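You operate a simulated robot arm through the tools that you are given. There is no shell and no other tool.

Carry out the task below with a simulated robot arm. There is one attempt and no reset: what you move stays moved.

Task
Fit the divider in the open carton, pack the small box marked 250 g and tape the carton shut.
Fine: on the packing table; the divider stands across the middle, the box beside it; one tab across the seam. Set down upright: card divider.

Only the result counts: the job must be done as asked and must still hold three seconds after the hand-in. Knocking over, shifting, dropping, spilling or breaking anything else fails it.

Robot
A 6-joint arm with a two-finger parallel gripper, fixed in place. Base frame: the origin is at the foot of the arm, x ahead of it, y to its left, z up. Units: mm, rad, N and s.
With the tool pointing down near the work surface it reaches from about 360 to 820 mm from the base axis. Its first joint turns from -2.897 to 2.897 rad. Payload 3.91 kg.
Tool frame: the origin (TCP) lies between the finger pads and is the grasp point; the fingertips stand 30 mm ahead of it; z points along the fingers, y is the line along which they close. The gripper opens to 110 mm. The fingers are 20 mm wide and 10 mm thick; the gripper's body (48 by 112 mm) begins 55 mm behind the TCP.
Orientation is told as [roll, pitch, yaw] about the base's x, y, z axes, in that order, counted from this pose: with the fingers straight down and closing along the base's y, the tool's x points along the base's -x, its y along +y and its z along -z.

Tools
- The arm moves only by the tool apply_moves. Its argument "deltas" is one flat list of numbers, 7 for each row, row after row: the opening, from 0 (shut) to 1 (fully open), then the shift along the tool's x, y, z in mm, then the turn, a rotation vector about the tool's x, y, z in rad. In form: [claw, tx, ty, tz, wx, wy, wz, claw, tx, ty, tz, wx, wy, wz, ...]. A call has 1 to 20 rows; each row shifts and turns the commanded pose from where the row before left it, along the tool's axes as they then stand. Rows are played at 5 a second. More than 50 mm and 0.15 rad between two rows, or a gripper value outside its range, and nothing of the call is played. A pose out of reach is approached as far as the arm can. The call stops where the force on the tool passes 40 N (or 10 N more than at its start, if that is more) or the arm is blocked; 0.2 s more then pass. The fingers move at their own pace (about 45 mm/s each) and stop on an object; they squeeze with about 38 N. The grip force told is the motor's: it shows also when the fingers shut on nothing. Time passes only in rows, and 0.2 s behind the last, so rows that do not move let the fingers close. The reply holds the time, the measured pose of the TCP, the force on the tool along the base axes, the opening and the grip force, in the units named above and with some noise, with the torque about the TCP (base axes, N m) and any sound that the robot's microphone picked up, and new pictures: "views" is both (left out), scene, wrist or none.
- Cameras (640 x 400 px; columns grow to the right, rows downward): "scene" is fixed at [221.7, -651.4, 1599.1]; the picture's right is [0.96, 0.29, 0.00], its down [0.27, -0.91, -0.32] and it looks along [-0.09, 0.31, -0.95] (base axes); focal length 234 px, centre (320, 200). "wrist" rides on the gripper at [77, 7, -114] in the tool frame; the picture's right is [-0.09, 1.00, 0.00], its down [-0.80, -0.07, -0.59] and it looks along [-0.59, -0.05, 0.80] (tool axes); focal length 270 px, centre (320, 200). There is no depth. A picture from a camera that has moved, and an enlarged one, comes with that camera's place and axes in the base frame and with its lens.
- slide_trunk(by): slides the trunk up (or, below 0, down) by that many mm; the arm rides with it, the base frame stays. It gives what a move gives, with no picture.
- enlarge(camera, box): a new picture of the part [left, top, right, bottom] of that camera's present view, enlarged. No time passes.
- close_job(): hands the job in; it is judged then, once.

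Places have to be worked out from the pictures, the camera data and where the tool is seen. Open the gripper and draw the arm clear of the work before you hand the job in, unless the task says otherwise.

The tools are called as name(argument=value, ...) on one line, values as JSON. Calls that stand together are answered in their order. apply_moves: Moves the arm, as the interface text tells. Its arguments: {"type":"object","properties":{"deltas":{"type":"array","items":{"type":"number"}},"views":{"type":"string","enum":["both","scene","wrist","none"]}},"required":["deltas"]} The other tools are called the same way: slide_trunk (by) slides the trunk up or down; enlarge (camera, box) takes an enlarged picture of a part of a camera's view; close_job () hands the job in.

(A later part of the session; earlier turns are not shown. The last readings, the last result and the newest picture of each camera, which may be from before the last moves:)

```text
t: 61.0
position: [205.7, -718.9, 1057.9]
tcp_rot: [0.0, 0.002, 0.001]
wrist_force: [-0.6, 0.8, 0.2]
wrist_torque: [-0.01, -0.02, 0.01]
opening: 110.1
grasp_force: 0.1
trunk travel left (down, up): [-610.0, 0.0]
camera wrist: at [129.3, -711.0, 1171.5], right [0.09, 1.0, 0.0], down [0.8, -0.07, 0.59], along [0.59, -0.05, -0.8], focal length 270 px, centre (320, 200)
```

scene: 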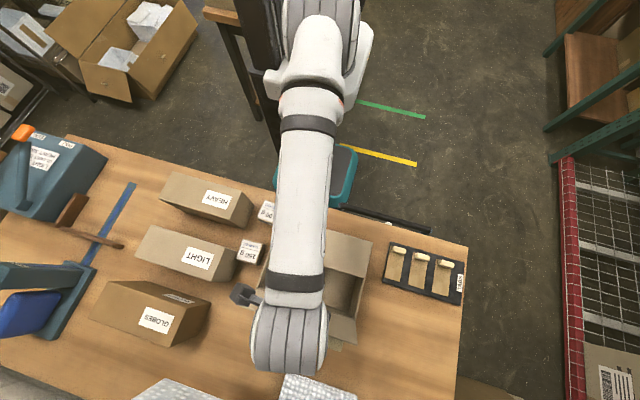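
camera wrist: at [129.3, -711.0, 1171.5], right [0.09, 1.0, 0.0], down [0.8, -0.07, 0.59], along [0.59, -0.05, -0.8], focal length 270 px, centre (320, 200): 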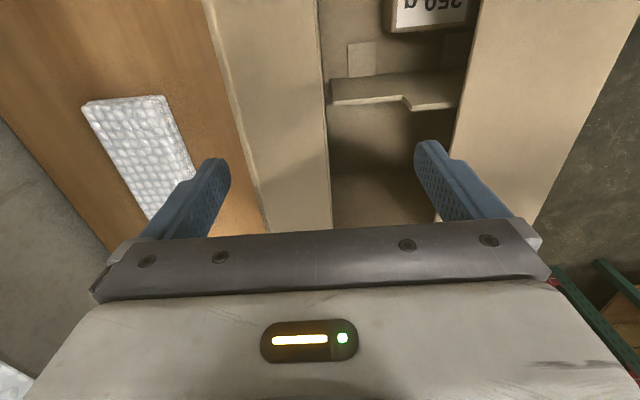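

The flap is between the fingers. I sweep +y about 100 mm so the outer finger swings the flap inward past vertical.

apply_moves(deltas=[1, 0, 20, 0, 0, 0, 0, 1, 0, 20, 0, 0, 0, 0, 1, 0, 20, 0, 0, 0, 0, 1, 0, 20, 0, 0, 0, 0, 1, 0, 20, 0, 0, 0, 0, 1, 0, 0, 0, 0, 0, 0], views="both")

```text
t: 62.4
position: [205.5, -617.0, 1057.1]
tcp_rot: [-0.002, -0.002, 0.002]
wrist_force: [0.6, -0.3, -0.7]
wrist_torque: [-0.02, 0.02, 0.01]
opening: 109.9
grasp_force: 0.1
trunk travel left (down, up): [-610.0, 0.0]
camera wrist: at [129.9, -609.0, 1171.0], right [0.09, 1.0, 0.0], down [0.8, -0.07, 0.59], along [0.59, -0.05, -0.8], focal length 270 px, centre (320, 200)
```

scene: 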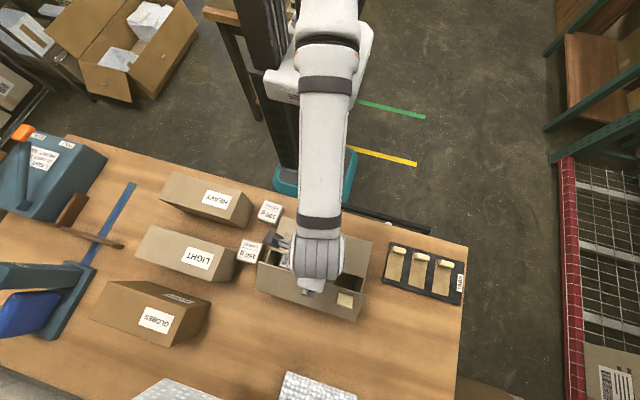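
wrist: 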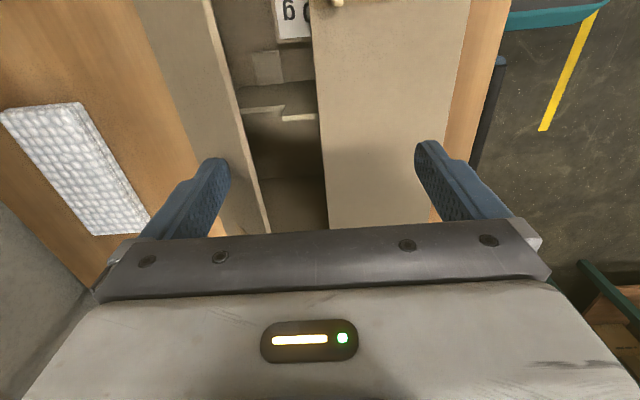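

The flap has swung inward. I follow its arc with the finger, moving in and down, to press it closed.

apply_moves(deltas=[1, 0, 18, 5, 0, 0, 0, 1, 0, 14, 17, 0, 0, 0, 1, 0, 8, 19, 0, 0, 0, 1, 0, 3, 9, 0, 0, 0, 1, 0, 0, 0, 0, 0, 0], views="both")

```text
t: 63.6
position: [204.0, -574.7, 1007.5]
tcp_rot: [-0.003, 0.0, -0.001]
wrist_force: [-0.7, -0.2, 0.5]
wrist_torque: [0.02, -0.01, -0.02]
opening: 110.0
grasp_force: 0.0
trunk travel left (down, up): [-610.0, 0.0]
camera wrist: at [128.0, -566.4, 1121.0], right [0.09, 1.0, 0.0], down [0.8, -0.07, 0.59], along [0.59, -0.05, -0.8], focal length 270 px, centre (320, 200)
```

scene: 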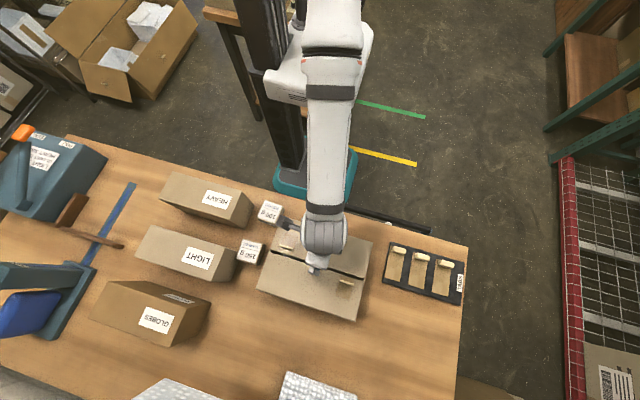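
wrist: 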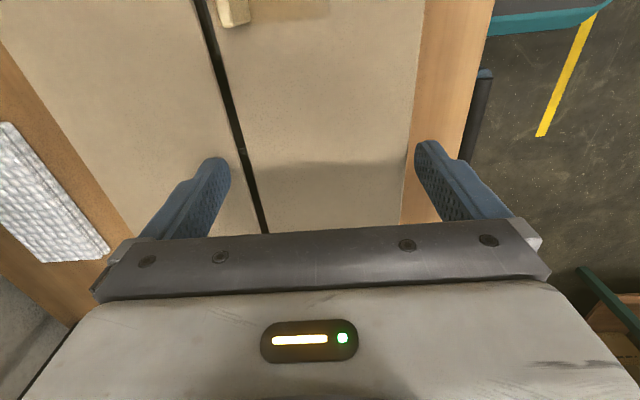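

The flap is almost flat, with only a narrow seam showing. I press down a few millimetres to seat both flaps.

apply_moves(deltas=[1, 0, 0, 2, 0, 0, 0, 1, 0, 0, 2, 0, 0, 0, 1, 0, 0, 1.5, 0, 0, 0, 1, 0, 0, 0, 0, 0, 0], views="none")

```text
t: 64.6
position: [204.5, -574.2, 1003.9]
tcp_rot: [-0.004, -0.001, 0.0]
wrist_force: [-1.9, -2.4, 19.8]
wrist_torque: [-1.2, 0.07, -0.17]
opening: 109.9
grasp_force: 0.1
trunk travel left (down, up): [-610.0, 0.0]
```

Contact at 20 N on the -y finger, so the flap is seated (top surface at z≈973). I lift off and inspect the closed lid.

apply_moves(deltas=[1, 0, 0, -10, 0, 0, 0, 1, 0, 0, -30, 0, 0, 0, 1, 0, 0, -35, 0, 0, 0, 1, -40, 10, -25, 0, 0, 0, 1, -45, 15, 0, 0, 0, 0, 1, -45, 15, 0, 0, 0, 0, 1, -45, 15, 0, 0, 0, 0, 1, -45, 10, 0, 0, 0, 0, 1, 0, 0, 0, 0, 0, 0], views="both")

enlarge(camera="scene", box=[240, 210, 400, 330])

enlarge(camera="wrist", box=[160, 0, 480, 240])

```text
t: 66.6
position: [425.3, -510.4, 1099.7]
tcp_rot: [-0.002, -0.002, -0.001]
wrist_force: [-0.5, -0.3, 0.7]
wrist_torque: [0.0, 0.02, -0.04]
opening: 109.9
grasp_force: 0.1
trunk travel left (down, up): [-610.0, 0.0]
camera wrist: at [349.2, -501.9, 1211.9], right [0.09, 1.0, 0.0], down [0.8, -0.07, 0.59], along [0.59, -0.05, -0.8], focal length 270 px, centre (320, 200)
```

scene: 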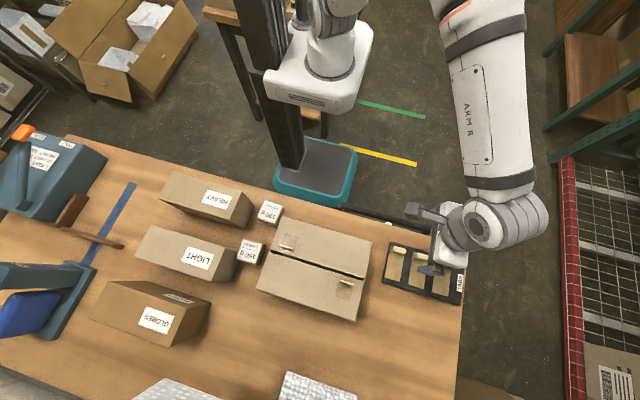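
wrist: 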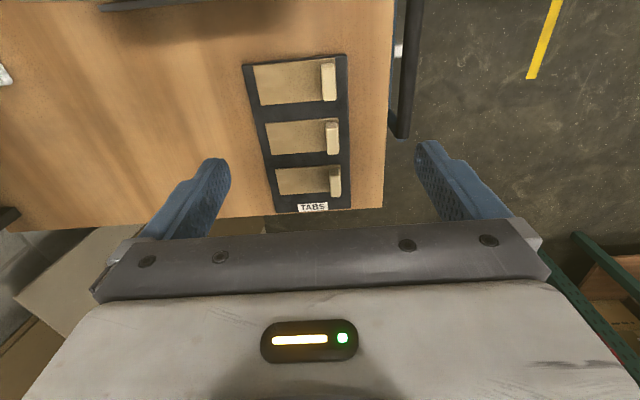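

```text
3.33 times, centred on (320, 270) of scene
camera zoom: at [221.7, -651.4, 1599.1], right [0.96, 0.29, 0.0], down [0.27, -0.91, -0.32], along [-0.09, 0.31, -0.95], focal length 780 px, centre (320, -33)
```

zoom: 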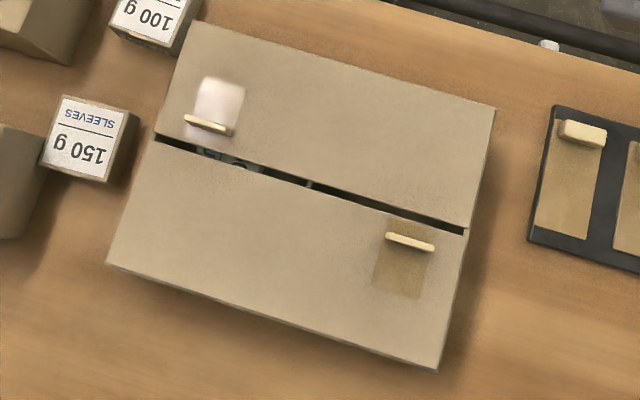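

```text
1.67 times, centred on (320, 120) of wrist
camera zoom: at [349.2, -501.9, 1211.9], right [0.09, 1.0, 0.0], down [0.8, -0.07, 0.59], along [0.59, -0.05, -0.8], focal length 450 px, centre (320, 333)
```

zoom: 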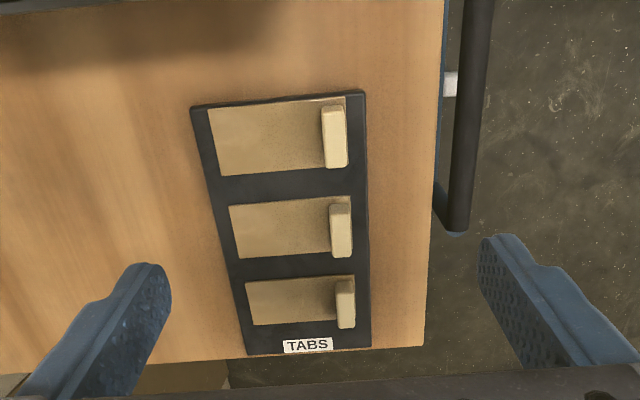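

The lid is closed with a narrow seam at y≈-617. The tabs are about 46×100 mm strips with a raised grip block at their +y end, and block 1's centre is near (431, -497). I move above it with a half-open claw to look closely.

apply_moves(deltas=[0.5, -1.5, 3.5, 35, 0, 0, 0, 0.5, -1.5, 3.5, 35, 0, 0, 0, 0.5, -1.5, 3.5, 35, 0, 0, 0, 0.5, -1.2, 3.5, 35, 0, 0, 0, 0.5, 0, 0, 0, 0, 0, 0], views="both")

enlarge(camera="wrist", box=[160, 0, 480, 240])

enlarge(camera="scene", box=[380, 230, 470, 310])

```text
t: 67.8
position: [429.8, -495.6, 962.2]
tcp_rot: [-0.002, 0.001, 0.002]
wrist_force: [-0.5, 1.0, 0.3]
wrist_torque: [0.0, -0.01, 0.04]
opening: 55.2
grasp_force: 0.0
trunk travel left (down, up): [-610.0, 0.0]
camera wrist: at [354.3, -487.9, 1075.3], right [0.09, 1.0, 0.0], down [0.8, -0.07, 0.59], along [0.59, -0.05, -0.8], focal length 270 px, centre (320, 200)
```

scene: 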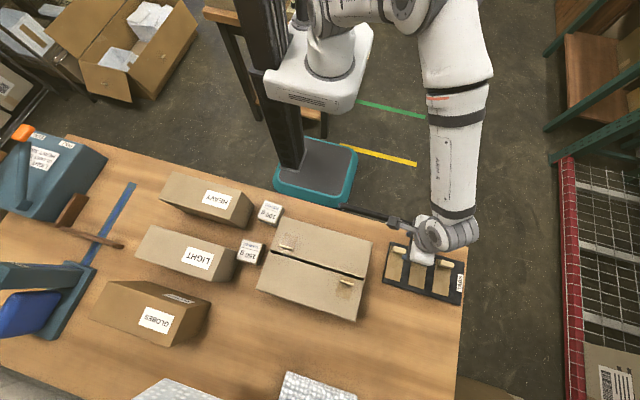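
wrist: 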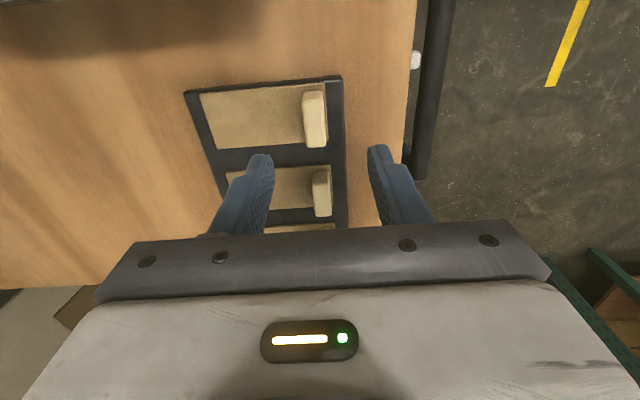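

```text
1.67 times, centred on (320, 120) of wrist
camera zoom: at [354.3, -487.9, 1075.3], right [0.09, 1.0, 0.0], down [0.8, -0.07, 0.59], along [0.59, -0.05, -0.8], focal length 450 px, centre (320, 333)
```

zoom: 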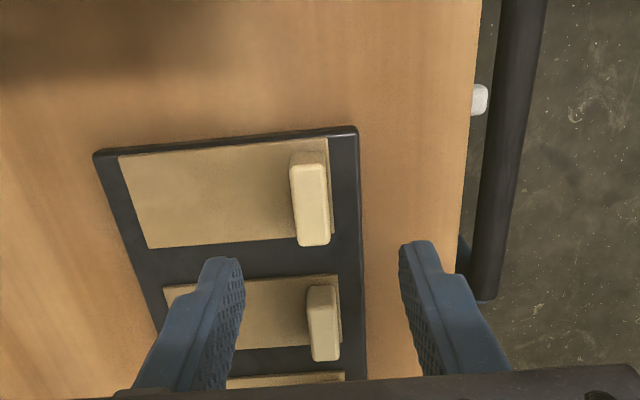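

```text
5.00 times, centred on (425, 270) of scene
camera zoom: at [221.7, -651.4, 1599.1], right [0.96, 0.29, 0.0], down [0.27, -0.91, -0.32], along [-0.09, 0.31, -0.95], focal length 1170 px, centre (-205, -150)
```

zoom: 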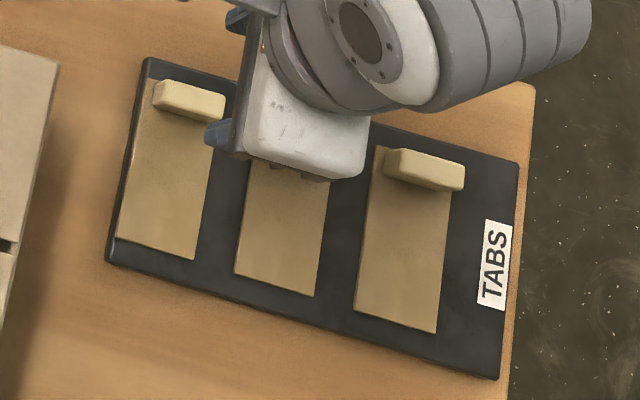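

Relative to the gripper axis, the block centre is about +3 mm in x and -4.6 mm in y. I correct that and descend to just above the block.

apply_moves(deltas=[0.5, -3, -4.6, 12, 0, 0, 0, 0.5, 0, 0, 15, 0, 0, 0, 0.5, 0, 0, 15, 0, 0, 0, 0.5, 0, 0, 15, 0, 0, 0, 0.5, 0, 0, 0, 0, 0, 0], views="wrist")

enlarge(camera="wrist", box=[160, 0, 480, 240])

```text
t: 69.0
position: [432.0, -501.1, 903.8]
tcp_rot: [-0.003, -0.001, 0.0]
wrist_force: [0.3, 0.1, -0.3]
wrist_torque: [-0.02, 0.02, 0.0]
opening: 54.8
grasp_force: 0.1
trunk travel left (down, up): [-610.0, 0.0]
camera wrist: at [357.1, -492.5, 1017.9], right [0.09, 1.0, 0.0], down [0.8, -0.07, 0.59], along [0.59, -0.05, -0.8], focal length 270 px, centre (320, 200)
```

wrist: 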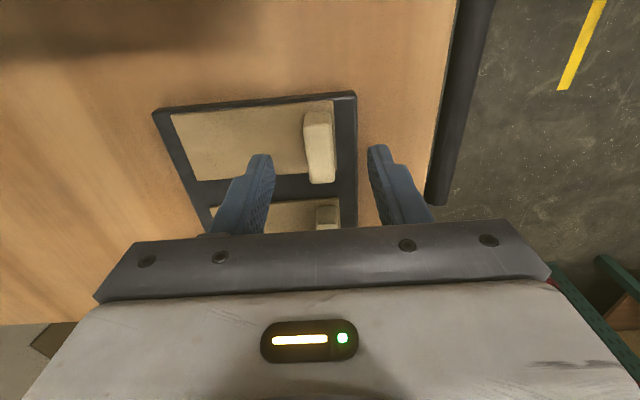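

```text
1.67 times, centred on (320, 120) of wrist
camera zoom: at [357.1, -492.5, 1017.9], right [0.09, 1.0, 0.0], down [0.8, -0.07, 0.59], along [0.59, -0.05, -0.8], focal length 450 px, centre (320, 333)
```

zoom: 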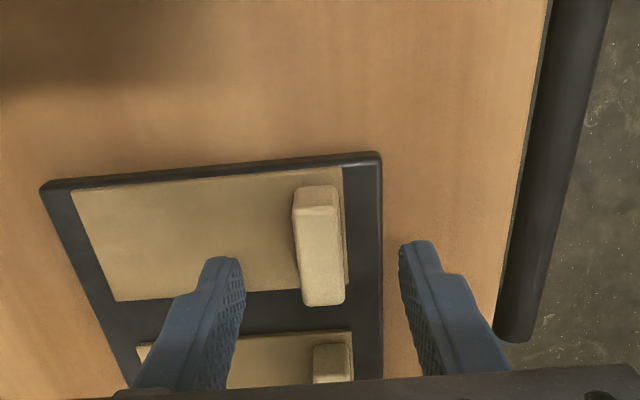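

The block top is centred under the gripper. I descend with the fingers on either side, then continue in small steps watching for contact with the strip.

apply_moves(deltas=[0.5, -1, 0.5, 9, 0, 0, 0, 0.5, 0, 0, 9, 0, 0, 0, 0.5, 0, 0, 0, 0, 0, 0], views="wrist")

enlarge(camera="wrist", box=[160, 0, 480, 240])

```text
t: 69.8
position: [434.6, -498.3, 887.5]
tcp_rot: [0.0, -0.001, 0.001]
wrist_force: [-0.6, 0.4, 0.5]
wrist_torque: [0.01, 0.01, -0.01]
opening: 54.7
grasp_force: 0.1
trunk travel left (down, up): [-610.0, 0.0]
camera wrist: at [357.9, -491.1, 1001.1], right [0.09, 1.0, 0.0], down [0.8, -0.07, 0.59], along [0.59, -0.05, -0.8], focal length 270 px, centre (320, 200)
```

wrist: 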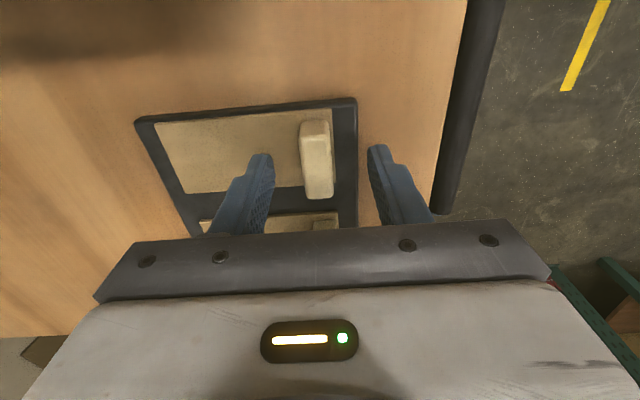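

```text
1.67 times, centred on (320, 120) of wrist
camera zoom: at [357.9, -491.1, 1001.1], right [0.09, 1.0, 0.0], down [0.8, -0.07, 0.59], along [0.59, -0.05, -0.8], focal length 450 px, centre (320, 333)
```

zoom: 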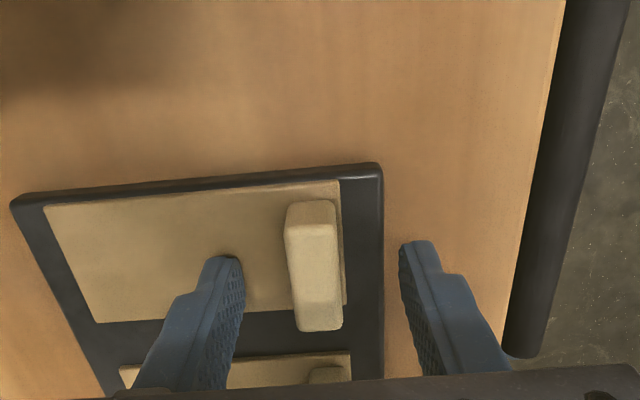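

Aligned. I go down 8 mm more in 2 mm steps.

apply_moves(deltas=[0.5, 0, -1, 2, 0, 0, 0, 0.5, 0, 0, 2, 0, 0, 0, 0.5, 0, 0, 2, 0, 0, 0, 0.5, 0, 0, 0, 0, 0, 0], views="none")

apply_moves(deltas=[0.5, 0, 0, 1.5, 0, 0, 0, 0.5, 0, 0, 0, 0, 0, 0], views="none")

```text
t: 70.8
position: [433.1, -500.7, 883.7]
tcp_rot: [-0.008, -0.003, 0.002]
wrist_force: [-1.7, 3.2, 30.1]
wrist_torque: [-0.81, 0.08, -0.01]
opening: 53.8
grasp_force: 0.2
trunk travel left (down, up): [-610.0, 0.0]
```

```text
t: 71.2
position: [435.4, -501.3, 884.0]
tcp_rot: [-0.012, -0.007, 0.003]
wrist_force: [-5.0, 6.5, 20.0]
wrist_torque: [-0.37, 0.19, -0.18]
opening: 51.9
grasp_force: 0.1
trunk travel left (down, up): [-610.0, 0.0]
stopped in row 2: the force on the tool passed its limit at 41 N (the readings are from after the stop); the commanded pose is now the measured one
```

Contact: the strip top is higher than I thought, with the fingertip touching at z≈854. I raise 3.5 mm, trim the tiny tilt and look before gripping.

apply_moves(deltas=[0.5, 0, 0, -3.5, -0.012, 0.007, 0, 0.5, 0, 0, 0, 0, 0, 0], views="wrist")

enlarge(camera="wrist", box=[160, 0, 480, 240])

```text
t: 71.8
position: [435.1, -501.7, 885.9]
tcp_rot: [0.004, 0.001, 0.001]
wrist_force: [0.4, 1.3, 10.4]
wrist_torque: [-0.2, -0.02, 0.03]
opening: 54.1
grasp_force: 0.0
trunk travel left (down, up): [-610.0, 0.0]
camera wrist: at [359.6, -494.6, 999.8], right [0.09, 1.0, 0.0], down [0.8, -0.07, 0.59], along [0.59, -0.05, -0.81], focal length 270 px, centre (320, 200)
```

wrist: 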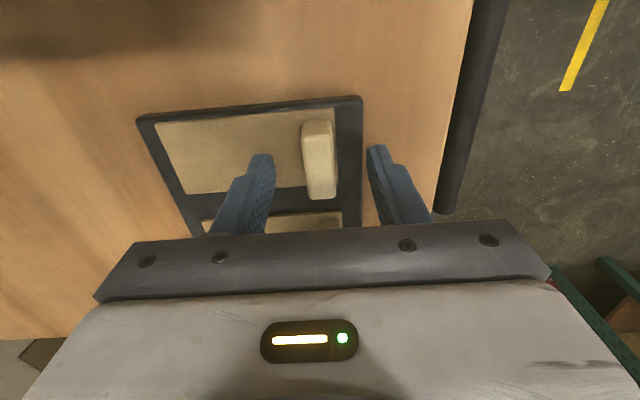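

```text
1.67 times, centred on (320, 120) of wrist
camera zoom: at [359.6, -494.6, 999.8], right [0.09, 1.0, 0.0], down [0.8, -0.07, 0.59], along [0.59, -0.05, -0.81], focal length 450 px, centre (320, 333)
```

zoom: 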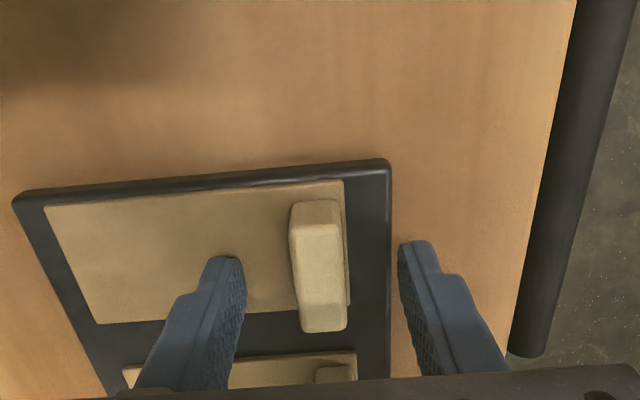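

Still 10 N of contact, so I raise 2 mm more and then close on the block.

apply_moves(deltas=[0.5, 0, 0, -2, 0, 0, 0, 0.5, 0, 0, -0.5, 0, 0, 0, 0.1, 0, 0, 0, 0, 0, 0, 0.1, 0, 0, 0, 0, 0, 0, 0.1, 0, 0, 0, 0, 0, 0, 0, 0, 0, 0, 0, 0, 0, 0, 0, 0, 0, 0, 0, 0], views="both")

enlarge(camera="wrist", box=[160, 0, 480, 240])

```text
t: 73.4
position: [435.3, -502.6, 888.2]
tcp_rot: [0.007, 0.003, 0.001]
wrist_force: [0.8, 0.2, 0.1]
wrist_torque: [0.0, 0.0, -0.03]
opening: 14.1
grasp_force: 38.2
trunk travel left (down, up): [-610.0, 0.0]
camera wrist: at [360.0, -495.4, 1002.2], right [0.09, 1.0, 0.0], down [0.8, -0.07, 0.59], along [0.59, -0.05, -0.81], focal length 270 px, centre (320, 200)
```

scene: 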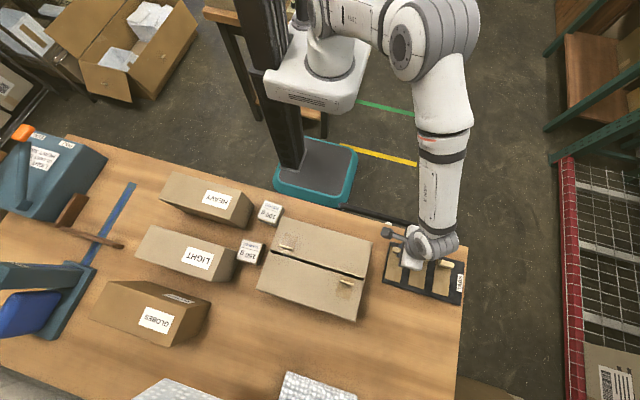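
wrist: 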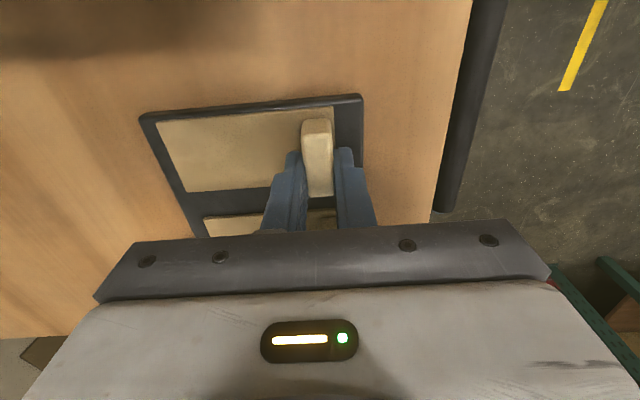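

```text
1.67 times, centred on (320, 120) of wrist
camera zoom: at [360.0, -495.4, 1002.2], right [0.09, 1.0, 0.0], down [0.8, -0.07, 0.59], along [0.59, -0.05, -0.81], focal length 450 px, centre (320, 333)
```

zoom: 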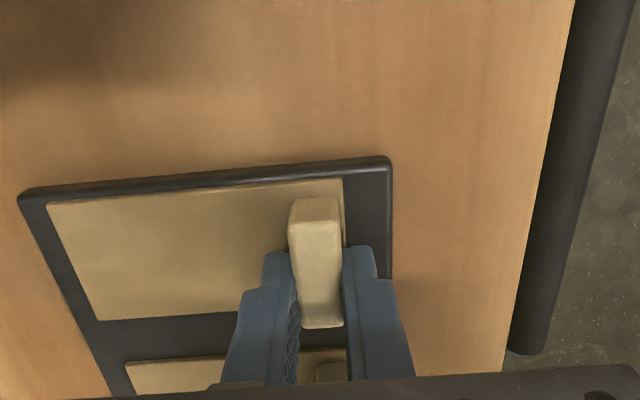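

The block is gripped at 14 mm. I lift the tab off the rack slowly.

apply_moves(deltas=[0, 0, 0, -4, 0, 0, 0, 0, 0, 0, -6, 0, 0, 0, 0, 0, 0, -10, 0, 0, 0, 0, 0, 0, -20, 0, 0, 0, 0, 0, 0, -30, 0, 0, 0, 0, 0, 0, -35, 0, 0, 0, 0, 0, 0, -35, 0, 0, 0, 0, 0, 0, 0, 0, 0, 0], views="both")

enlarge(camera="wrist", box=[160, 0, 480, 240])

enlarge(camera="scene", box=[370, 220, 470, 310])

```text
t: 75.2
position: [436.5, -502.4, 1028.1]
tcp_rot: [0.004, 0.003, 0.003]
wrist_force: [0.2, 0.1, -0.1]
wrist_torque: [0.0, 0.03, 0.01]
opening: 14.1
grasp_force: 37.9
trunk travel left (down, up): [-610.0, 0.0]
camera wrist: at [360.6, -494.9, 1142.4], right [0.09, 1.0, 0.01], down [0.8, -0.07, 0.59], along [0.59, -0.05, -0.81], focal length 270 px, centre (320, 200)
```

scene: 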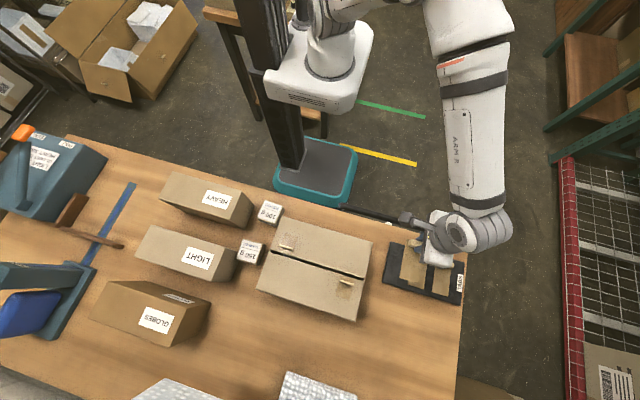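
wrist: 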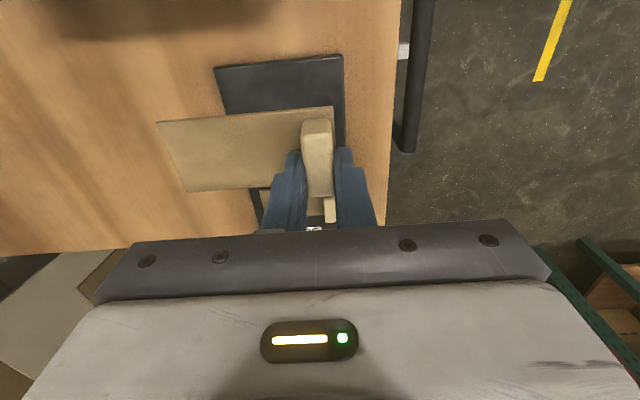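

```text
1.67 times, centred on (320, 120) of wrist
camera zoom: at [360.6, -494.9, 1142.4], right [0.09, 1.0, 0.01], down [0.8, -0.07, 0.59], along [0.59, -0.05, -0.81], focal length 450 px, centre (320, 333)
```

zoom: 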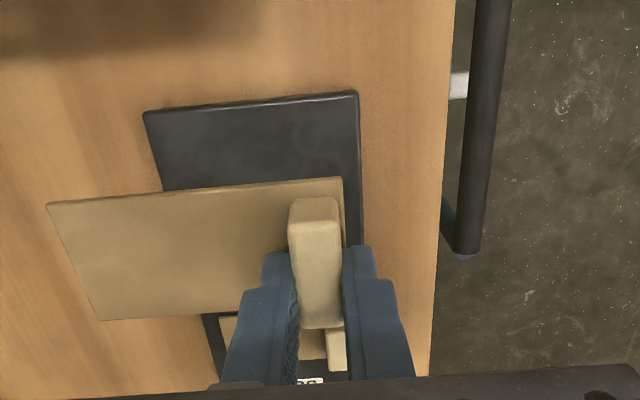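

```text
4.44 times, centred on (420, 265) of scene
camera zoom: at [221.7, -651.4, 1599.1], right [0.96, 0.29, 0.0], down [0.27, -0.91, -0.32], along [-0.09, 0.31, -0.95], focal length 1040 px, centre (-124, -89)
```

zoom: 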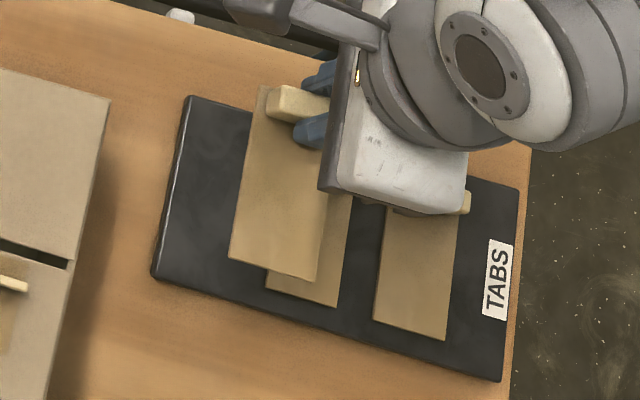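

The tab is held level; relative to the TCP the strip centre is about (-7, -40). The seam lies at y≈-618, with fins at x 100–136 and 269–305, so I'll tape at x≈203. I raise and carry it over to TCP (210, -578).

apply_moves(deltas=[0, 0, 0, -40, 0, 0, 0, 0, 37.75, -12.6, 0, 0, 0, 0, 0, 37.75, -12.6, 0, 0, 0, 0, 0, 37.75, -12.6, 0, 0, 0, 0, 0, 37.75, -12.6, 0, 0, 0, 0, 0, 37.75, -12.6, 0, 0, 0, 0, 0, 37.75, -12.6, 0, 0, 0, 0, 0, 0, 0, 0, 0, 0, 0], views="both")

enlarge(camera="wrist", box=[160, 0, 480, 240])

enlarge(camera="scene", box=[240, 210, 400, 330])

```text
t: 77.0
position: [210.3, -581.4, 1068.4]
tcp_rot: [0.005, 0.003, 0.003]
wrist_force: [-0.8, -0.6, -0.4]
wrist_torque: [-0.02, 0.02, -0.03]
opening: 14.3
grasp_force: 37.8
trunk travel left (down, up): [-610.0, 0.0]
camera wrist: at [134.3, -573.2, 1182.6], right [0.09, 1.0, 0.01], down [0.8, -0.07, 0.59], along [0.59, -0.05, -0.81], focal length 270 px, centre (320, 200)
```

scene: 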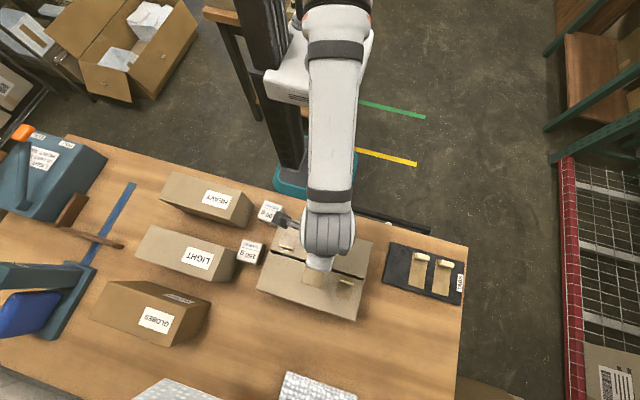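
wrist: 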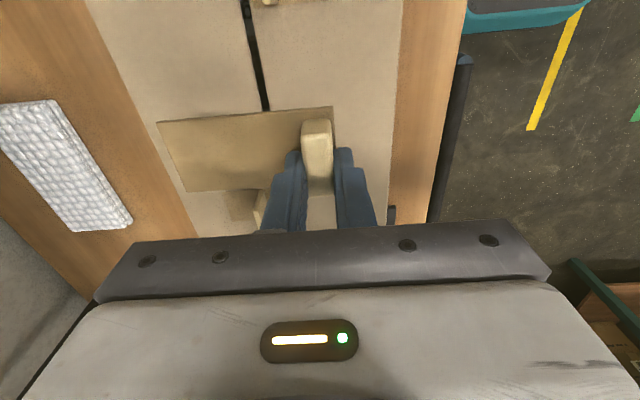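

```text
1.67 times, centred on (320, 120) of wrist
camera zoom: at [134.3, -573.2, 1182.6], right [0.09, 1.0, 0.01], down [0.8, -0.07, 0.59], along [0.59, -0.05, -0.81], focal length 450 px, centre (320, 333)
```

zoom: 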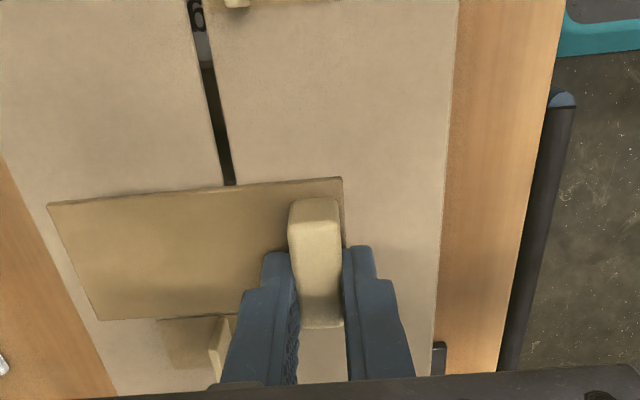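

```text
3.33 times, centred on (320, 270) of scene
camera zoom: at [221.7, -651.4, 1599.1], right [0.96, 0.29, 0.0], down [0.27, -0.91, -0.32], along [-0.09, 0.31, -0.95], focal length 780 px, centre (320, -33)
```

zoom: 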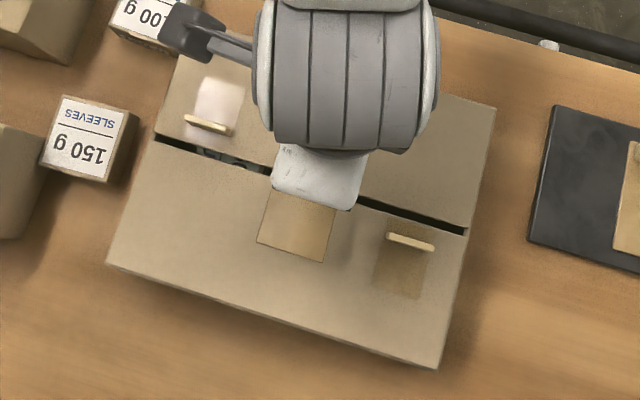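

The strip is centred over the seam to within 2 mm. I lower it to just above the lid.

apply_moves(deltas=[0, 0, -1.5, 13, 0, 0, 0, 0, 0, 0, 13, 0, 0, 0, 0, 0, 0, 13, 0, 0, 0, 0, 0, 0, 13, 0, 0, 0, 0, 0, 0, 0, 0, 0, 0], views="both")

enlarge(camera="wrist", box=[160, 0, 480, 240])

```text
t: 78.2
position: [209.2, -582.5, 1016.7]
tcp_rot: [0.005, 0.003, 0.003]
wrist_force: [0.6, 0.4, -1.2]
wrist_torque: [-0.03, 0.0, -0.01]
opening: 14.3
grasp_force: 37.6
trunk travel left (down, up): [-610.0, 0.0]
camera wrist: at [133.8, -574.3, 1130.8], right [0.09, 1.0, 0.01], down [0.8, -0.07, 0.59], along [0.59, -0.05, -0.81], focal length 270 px, centre (320, 200)
```

scene: 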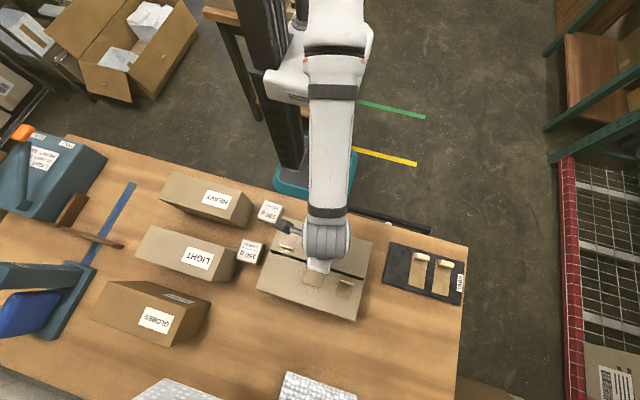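
wrist: 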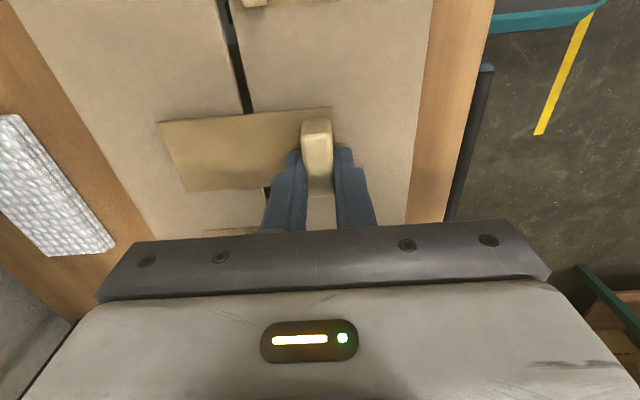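

```text
1.67 times, centred on (320, 120) of wrist
camera zoom: at [133.8, -574.3, 1130.8], right [0.09, 1.0, 0.01], down [0.8, -0.07, 0.59], along [0.59, -0.05, -0.81], focal length 450 px, centre (320, 333)
```

zoom: 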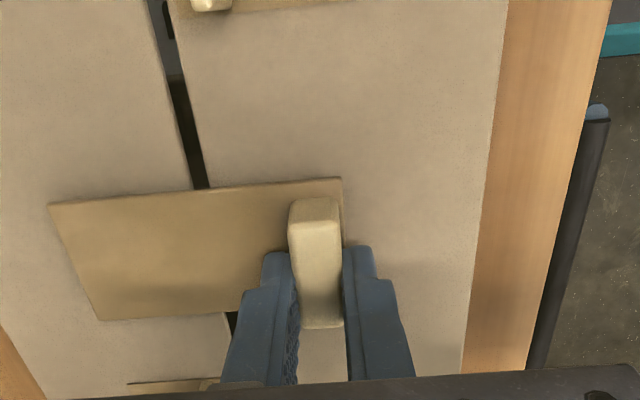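

The seam runs under the middle of the strip. I press down in small steps until contact.

apply_moves(deltas=[0, 0, 0, 2, 0, 0, 0, 0, 0, 0, 2, 0, 0, 0, 0, 0, 0, 1.5, 0, 0, 0, 0, 0, 0, 0, 0, 0, 0], views="none")

```text
t: 79.2
position: [209.8, -580.3, 1011.1]
tcp_rot: [0.004, 0.001, 0.003]
wrist_force: [1.3, -0.4, 7.4]
wrist_torque: [-0.15, 0.06, 0.0]
opening: 14.3
grasp_force: 37.9
trunk travel left (down, up): [-610.0, 0.0]
```

Contact at 7 N. I press another millimetre to make the tab stick firmly.

apply_moves(deltas=[0, 0, 0, 0.8, 0, 0, 0, 0, 0, 0, 0.5, 0, 0, 0, 0, 0, 0, 0, 0, 0, 0, 0, 0, 0, 0, 0, 0, 0], views="wrist")

```text
t: 80.2
position: [208.5, -580.5, 1011.4]
tcp_rot: [0.003, 0.001, 0.002]
wrist_force: [0.2, -8.0, 18.0]
wrist_torque: [-0.35, 0.13, 0.06]
opening: 14.6
grasp_force: 37.8
trunk travel left (down, up): [-610.0, 0.0]
camera wrist: at [133.4, -573.2, 1125.3], right [0.09, 1.0, 0.0], down [0.8, -0.07, 0.59], along [0.59, -0.05, -0.81], focal length 270 px, centre (320, 200)
```

wrist: 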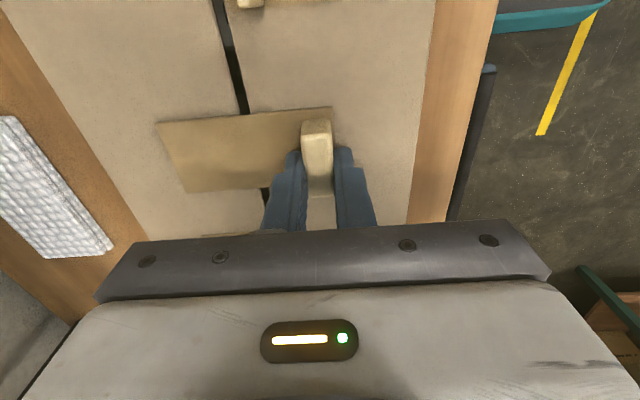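

18 N down, and the tab no longer yields sideways, so it seems stuck. I open the fingers and rise slightly to see whether it stays.

apply_moves(deltas=[0.2, 0, 0, 0, 0, 0, 0, 0.35, 0, 0, 0, 0, 0, 0, 0.4, 0, 0, 0, 0, 0, 0, 0.4, 0, 0, -5, 0, 0, 0, 0.4, 0, 0, -15, 0, 0, 0, 0.4, 0, 0, -20, 0, 0, 0, 0.4, 0, 0, -30, 0, 0, 0, 0.4, 0, 0, 0, 0, 0, 0], views="both")

enlarge(camera="wrist", box=[160, 0, 480, 240])

```text
t: 82.0
position: [209.3, -580.6, 1078.3]
tcp_rot: [0.006, 0.004, 0.002]
wrist_force: [0.3, 0.6, -0.1]
wrist_torque: [-0.02, -0.03, 0.01]
opening: 44.0
grasp_force: 0.1
trunk travel left (down, up): [-610.0, 0.0]
camera wrist: at [134.5, -572.7, 1193.5], right [0.09, 1.0, 0.01], down [0.8, -0.07, 0.59], along [0.59, -0.05, -0.81], focal length 270 px, centre (320, 200)
```

scene: 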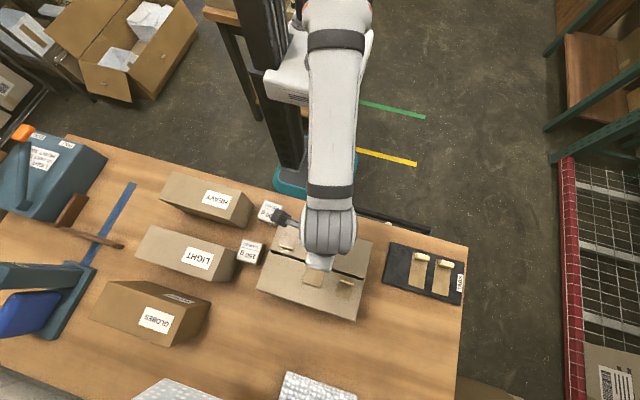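
wrist: 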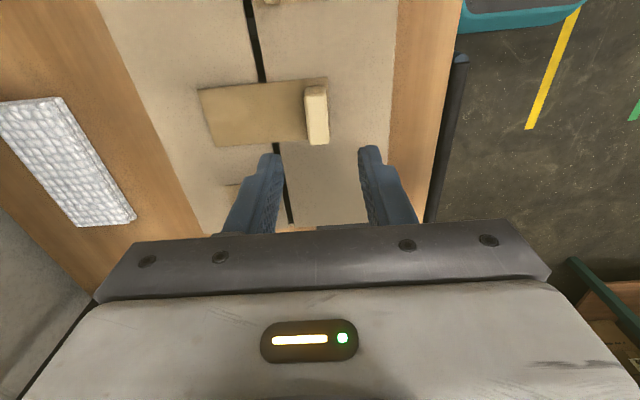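

```text
1.67 times, centred on (320, 120) of wrist
camera zoom: at [134.5, -572.7, 1193.5], right [0.09, 1.0, 0.01], down [0.8, -0.07, 0.59], along [0.59, -0.05, -0.81], focal length 450 px, centre (320, 333)
```

zoom: 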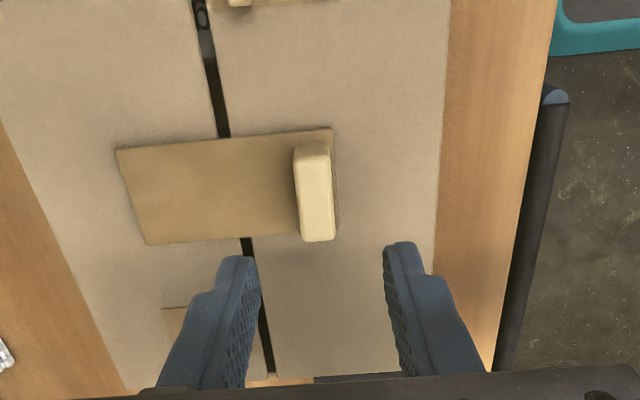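

The tab lies flat and centred across the seam. To bond both halves I press each side with the closed fingertips, first the -y half at about (203, -645).

apply_moves(deltas=[0, 3, -32, 0, 0, 0, 0, 0, 3, -32, 0, 0, 0, 0, 0, 0, 0, 20, 0, 0, 0, 0, 0, 0, 20, 0, 0, 0, 0, 0, 0, 20, 0, 0, 0, 0, 0, 0, 0, 0, 0, 0], views="wrist")

```text
t: 83.4
position: [203.5, -643.6, 1018.8]
tcp_rot: [0.004, 0.003, 0.002]
wrist_force: [0.2, 0.9, 0.1]
wrist_torque: [0.0, -0.02, -0.05]
opening: 0.1
grasp_force: 38.0
trunk travel left (down, up): [-610.0, 0.0]
camera wrist: at [127.8, -637.2, 1133.6], right [0.09, 1.0, 0.0], down [0.8, -0.07, 0.59], along [0.59, -0.05, -0.81], focal length 270 px, centre (320, 200)
```

wrist: 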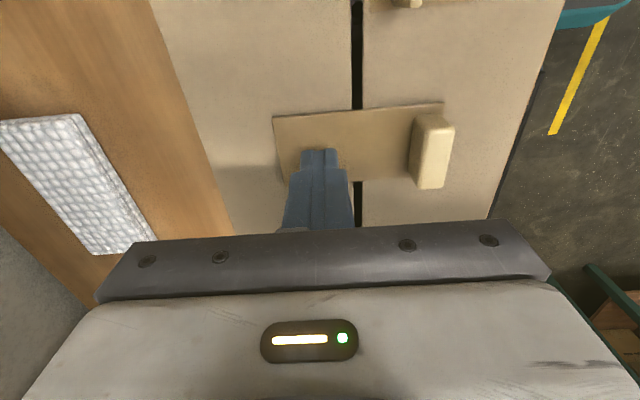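

The fingertips are over the -y half of the strip, about 10 mm above it. I lower gently to contact.

apply_moves(deltas=[0, 0, 0, 4, 0, 0, 0, 0, 0, 0, 4, 0, 0, 0, 0, 0, 0, 2, 0, 0, 0, 0, 0, 0, 0, 0, 0, 0], views="none")

```text
t: 84.4
position: [204.8, -645.5, 1010.3]
tcp_rot: [0.003, 0.002, 0.0]
wrist_force: [0.3, 0.3, 9.3]
wrist_torque: [-0.02, -0.03, -0.02]
opening: 0.1
grasp_force: 38.0
trunk travel left (down, up): [-610.0, 0.0]
```

Contact at 9 N. I press a bit harder, then lift and move to the +y half, between the seam and the block.

apply_moves(deltas=[0, 0, 0, 1, 0, 0, 0, 0, 0, 0, 0.5, 0, 0, 0, 0, 0, 0, 0, 0, 0, 0, 0, 0, 0, 0, 0, 0, 0], views="none")

apply_moves(deltas=[0, 0, 0, -6, 0, 0, 0, 0, 0, 0, -15, 0, 0, 0, 0, 0, 22, -10, 0, 0, 0, 0, 0, 20, 0, 0, 0, 0, 0, 0, 0, 0, 0, 0, 0], views="both")

enlarge(camera="wrist", box=[160, 0, 480, 240])

```text
t: 85.4
position: [203.8, -643.6, 1008.5]
tcp_rot: [0.001, 0.001, 0.002]
wrist_force: [2.2, -4.2, 26.6]
wrist_torque: [-0.14, -0.07, -0.02]
opening: 0.0
grasp_force: 37.6
trunk travel left (down, up): [-610.0, 0.0]
```

```text
t: 86.6
position: [203.9, -603.5, 1038.8]
tcp_rot: [0.005, 0.002, 0.002]
wrist_force: [0.3, 0.0, 0.2]
wrist_torque: [0.01, 0.01, -0.01]
opening: 0.0
grasp_force: 37.4
trunk travel left (down, up): [-610.0, 0.0]
camera wrist: at [128.8, -596.3, 1152.6], right [0.09, 1.0, 0.01], down [0.8, -0.07, 0.59], along [0.59, -0.05, -0.81], focal length 270 px, centre (320, 200)
```

scene: 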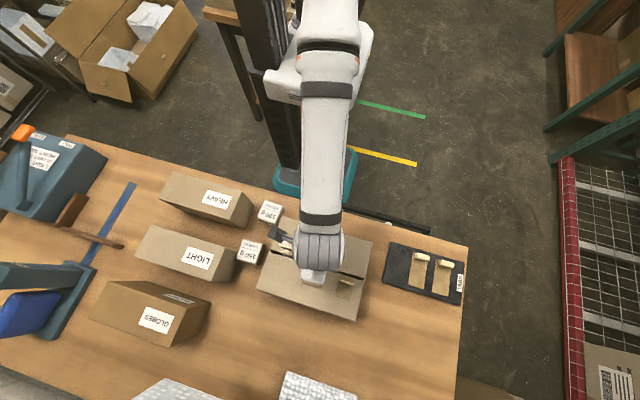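
wrist: 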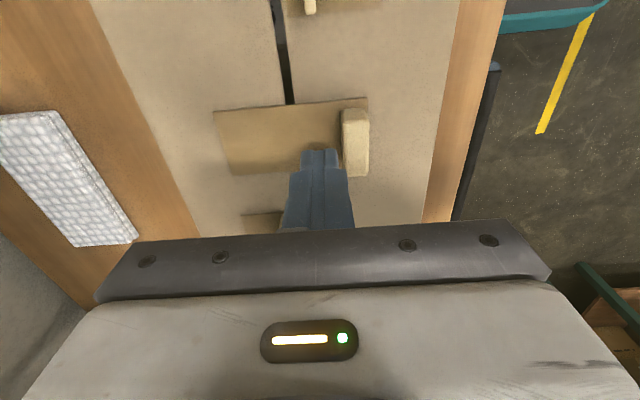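

```text
1.67 times, centred on (320, 120) of wrist
camera zoom: at [128.8, -596.3, 1152.6], right [0.09, 1.0, 0.01], down [0.8, -0.07, 0.59], along [0.59, -0.05, -0.81], focal length 450 px, centre (320, 333)
```

zoom: 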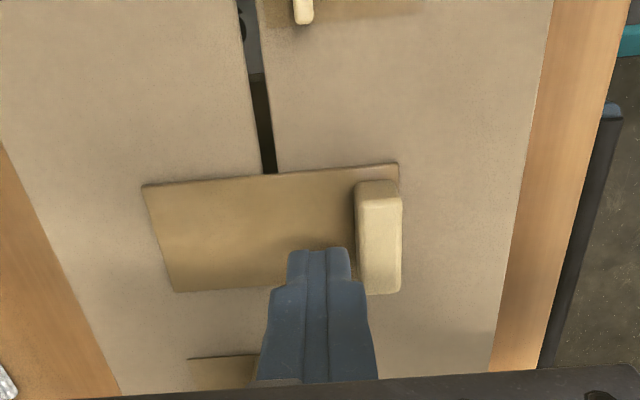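

The tip will land between the seam and the block. I lower and press there too.

apply_moves(deltas=[0, 0, -1, 10, 0, 0, 0, 0, 0, 0, 10, 0, 0, 0, 0, 0, 0, 6, 0, 0, 0, 0, 0, 0, 2, 0, 0, 0, 0, 0, 0, 0, 0, 0, 0], views="none")

apply_moves(deltas=[0, 0, 0, 1, 0, 0, 0, 0, 0, 0, 0.8, 0, 0, 0, 0, 0, 0, 0, 0, 0, 0], views="none")

```text
t: 87.8
position: [202.3, -604.0, 1010.2]
tcp_rot: [0.006, 0.003, 0.001]
wrist_force: [-0.3, -1.4, -0.2]
wrist_torque: [0.01, 0.0, 0.01]
opening: 0.0
grasp_force: 37.9
trunk travel left (down, up): [-610.0, 0.0]
```

```text
t: 88.6
position: [203.9, -603.4, 1008.8]
tcp_rot: [0.004, 0.002, 0.002]
wrist_force: [-0.2, -1.9, 6.4]
wrist_torque: [-0.12, -0.04, 0.03]
opening: 0.1
grasp_force: 37.8
trunk travel left (down, up): [-610.0, 0.0]
```

Light contact at 6 N. I press another 1.5 mm and then lift well clear.

apply_moves(deltas=[0, 0, 0, 0.8, 0, 0, 0, 0, 0, 0, 0.7, 0, 0, 0, 0, 0, 0, 0, 0, 0, 0], views="none")

apply_moves(deltas=[0, 0, 0, -6, 0, 0, 0, 0, 0, 0, -20, 0, 0, 0, 0, 0, 0, -40, 0, 0, 0, 0, 0, 0, -40, 0, 0, 0, 0.5, -40, 20, -20, 0, 0, 0, 1, -40, 20, 0, 0, 0, 0, 1, -40, 20, 0, 0, 0, 0, 1, -40, 20, 0, 0, 0, 0, 1, -40, 20, 0, 0, 0, 0, 1, 0, 0, 0, 0, 0, 0], views="both")

enlarge(camera="scene", box=[240, 200, 400, 330])

enlarge(camera="scene", box=[290, 240, 350, 290])

```text
t: 89.4
position: [203.7, -603.4, 1008.5]
tcp_rot: [0.003, 0.002, 0.001]
wrist_force: [1.2, -2.7, 19.5]
wrist_torque: [-0.13, 0.01, -0.02]
opening: 0.1
grasp_force: 38.0
trunk travel left (down, up): [-610.0, 0.0]
```

```text
t: 91.6
position: [400.8, -504.3, 1133.7]
tcp_rot: [0.006, 0.004, 0.002]
wrist_force: [-0.6, -0.2, -0.1]
wrist_torque: [-0.02, 0.0, 0.0]
opening: 110.1
grasp_force: 0.1
trunk travel left (down, up): [-610.0, 0.0]
camera wrist: at [325.3, -496.8, 1247.6], right [0.09, 1.0, 0.01], down [0.8, -0.07, 0.59], along [0.59, -0.05, -0.81], focal length 270 px, centre (320, 200)
```

scene: 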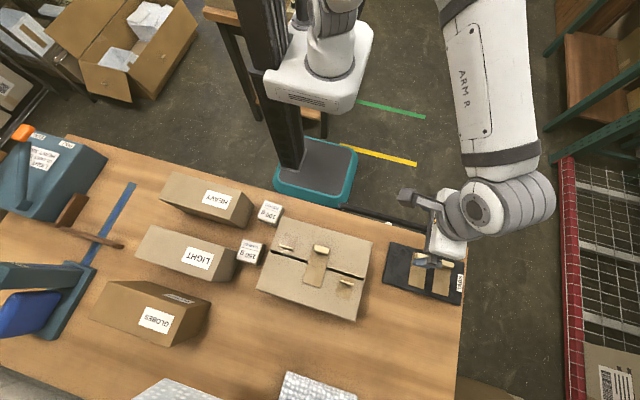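
wrist: 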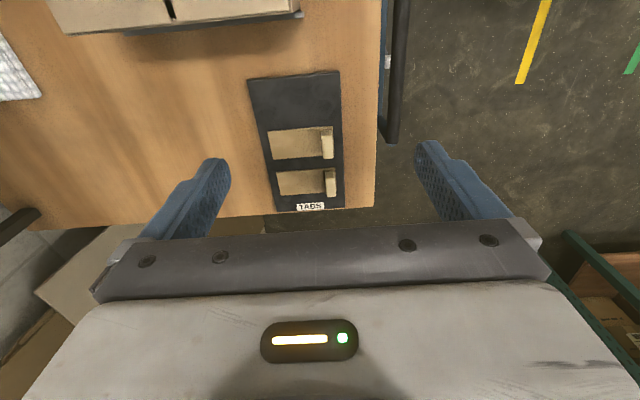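

```text
3.08 times, centred on (320, 265) of scene
camera zoom: at [221.7, -651.4, 1599.1], right [0.96, 0.29, 0.0], down [0.27, -0.91, -0.32], along [-0.09, 0.31, -0.95], focal length 720 px, centre (320, 0)
```

zoom: 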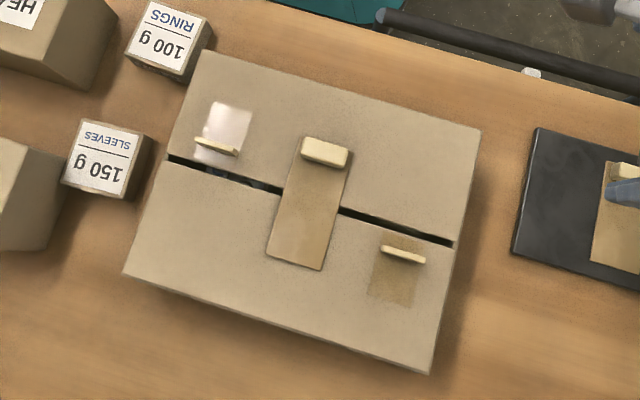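

```text
8.00 times, centred on (320, 265) of scene
camera zoom: at [221.7, -651.4, 1599.1], right [0.96, 0.29, 0.0], down [0.27, -0.91, -0.32], along [-0.09, 0.31, -0.95], focal length 1871 px, centre (320, -320)
```

zoom: 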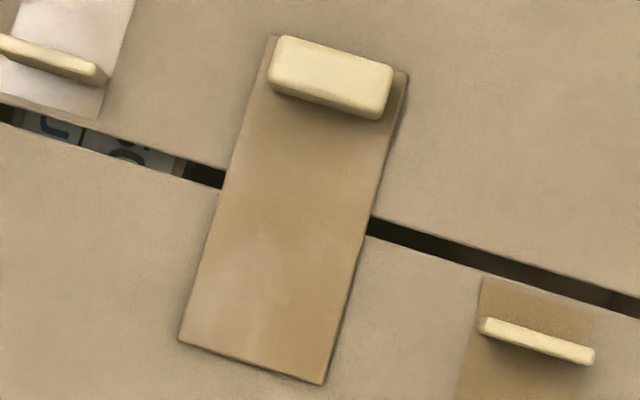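

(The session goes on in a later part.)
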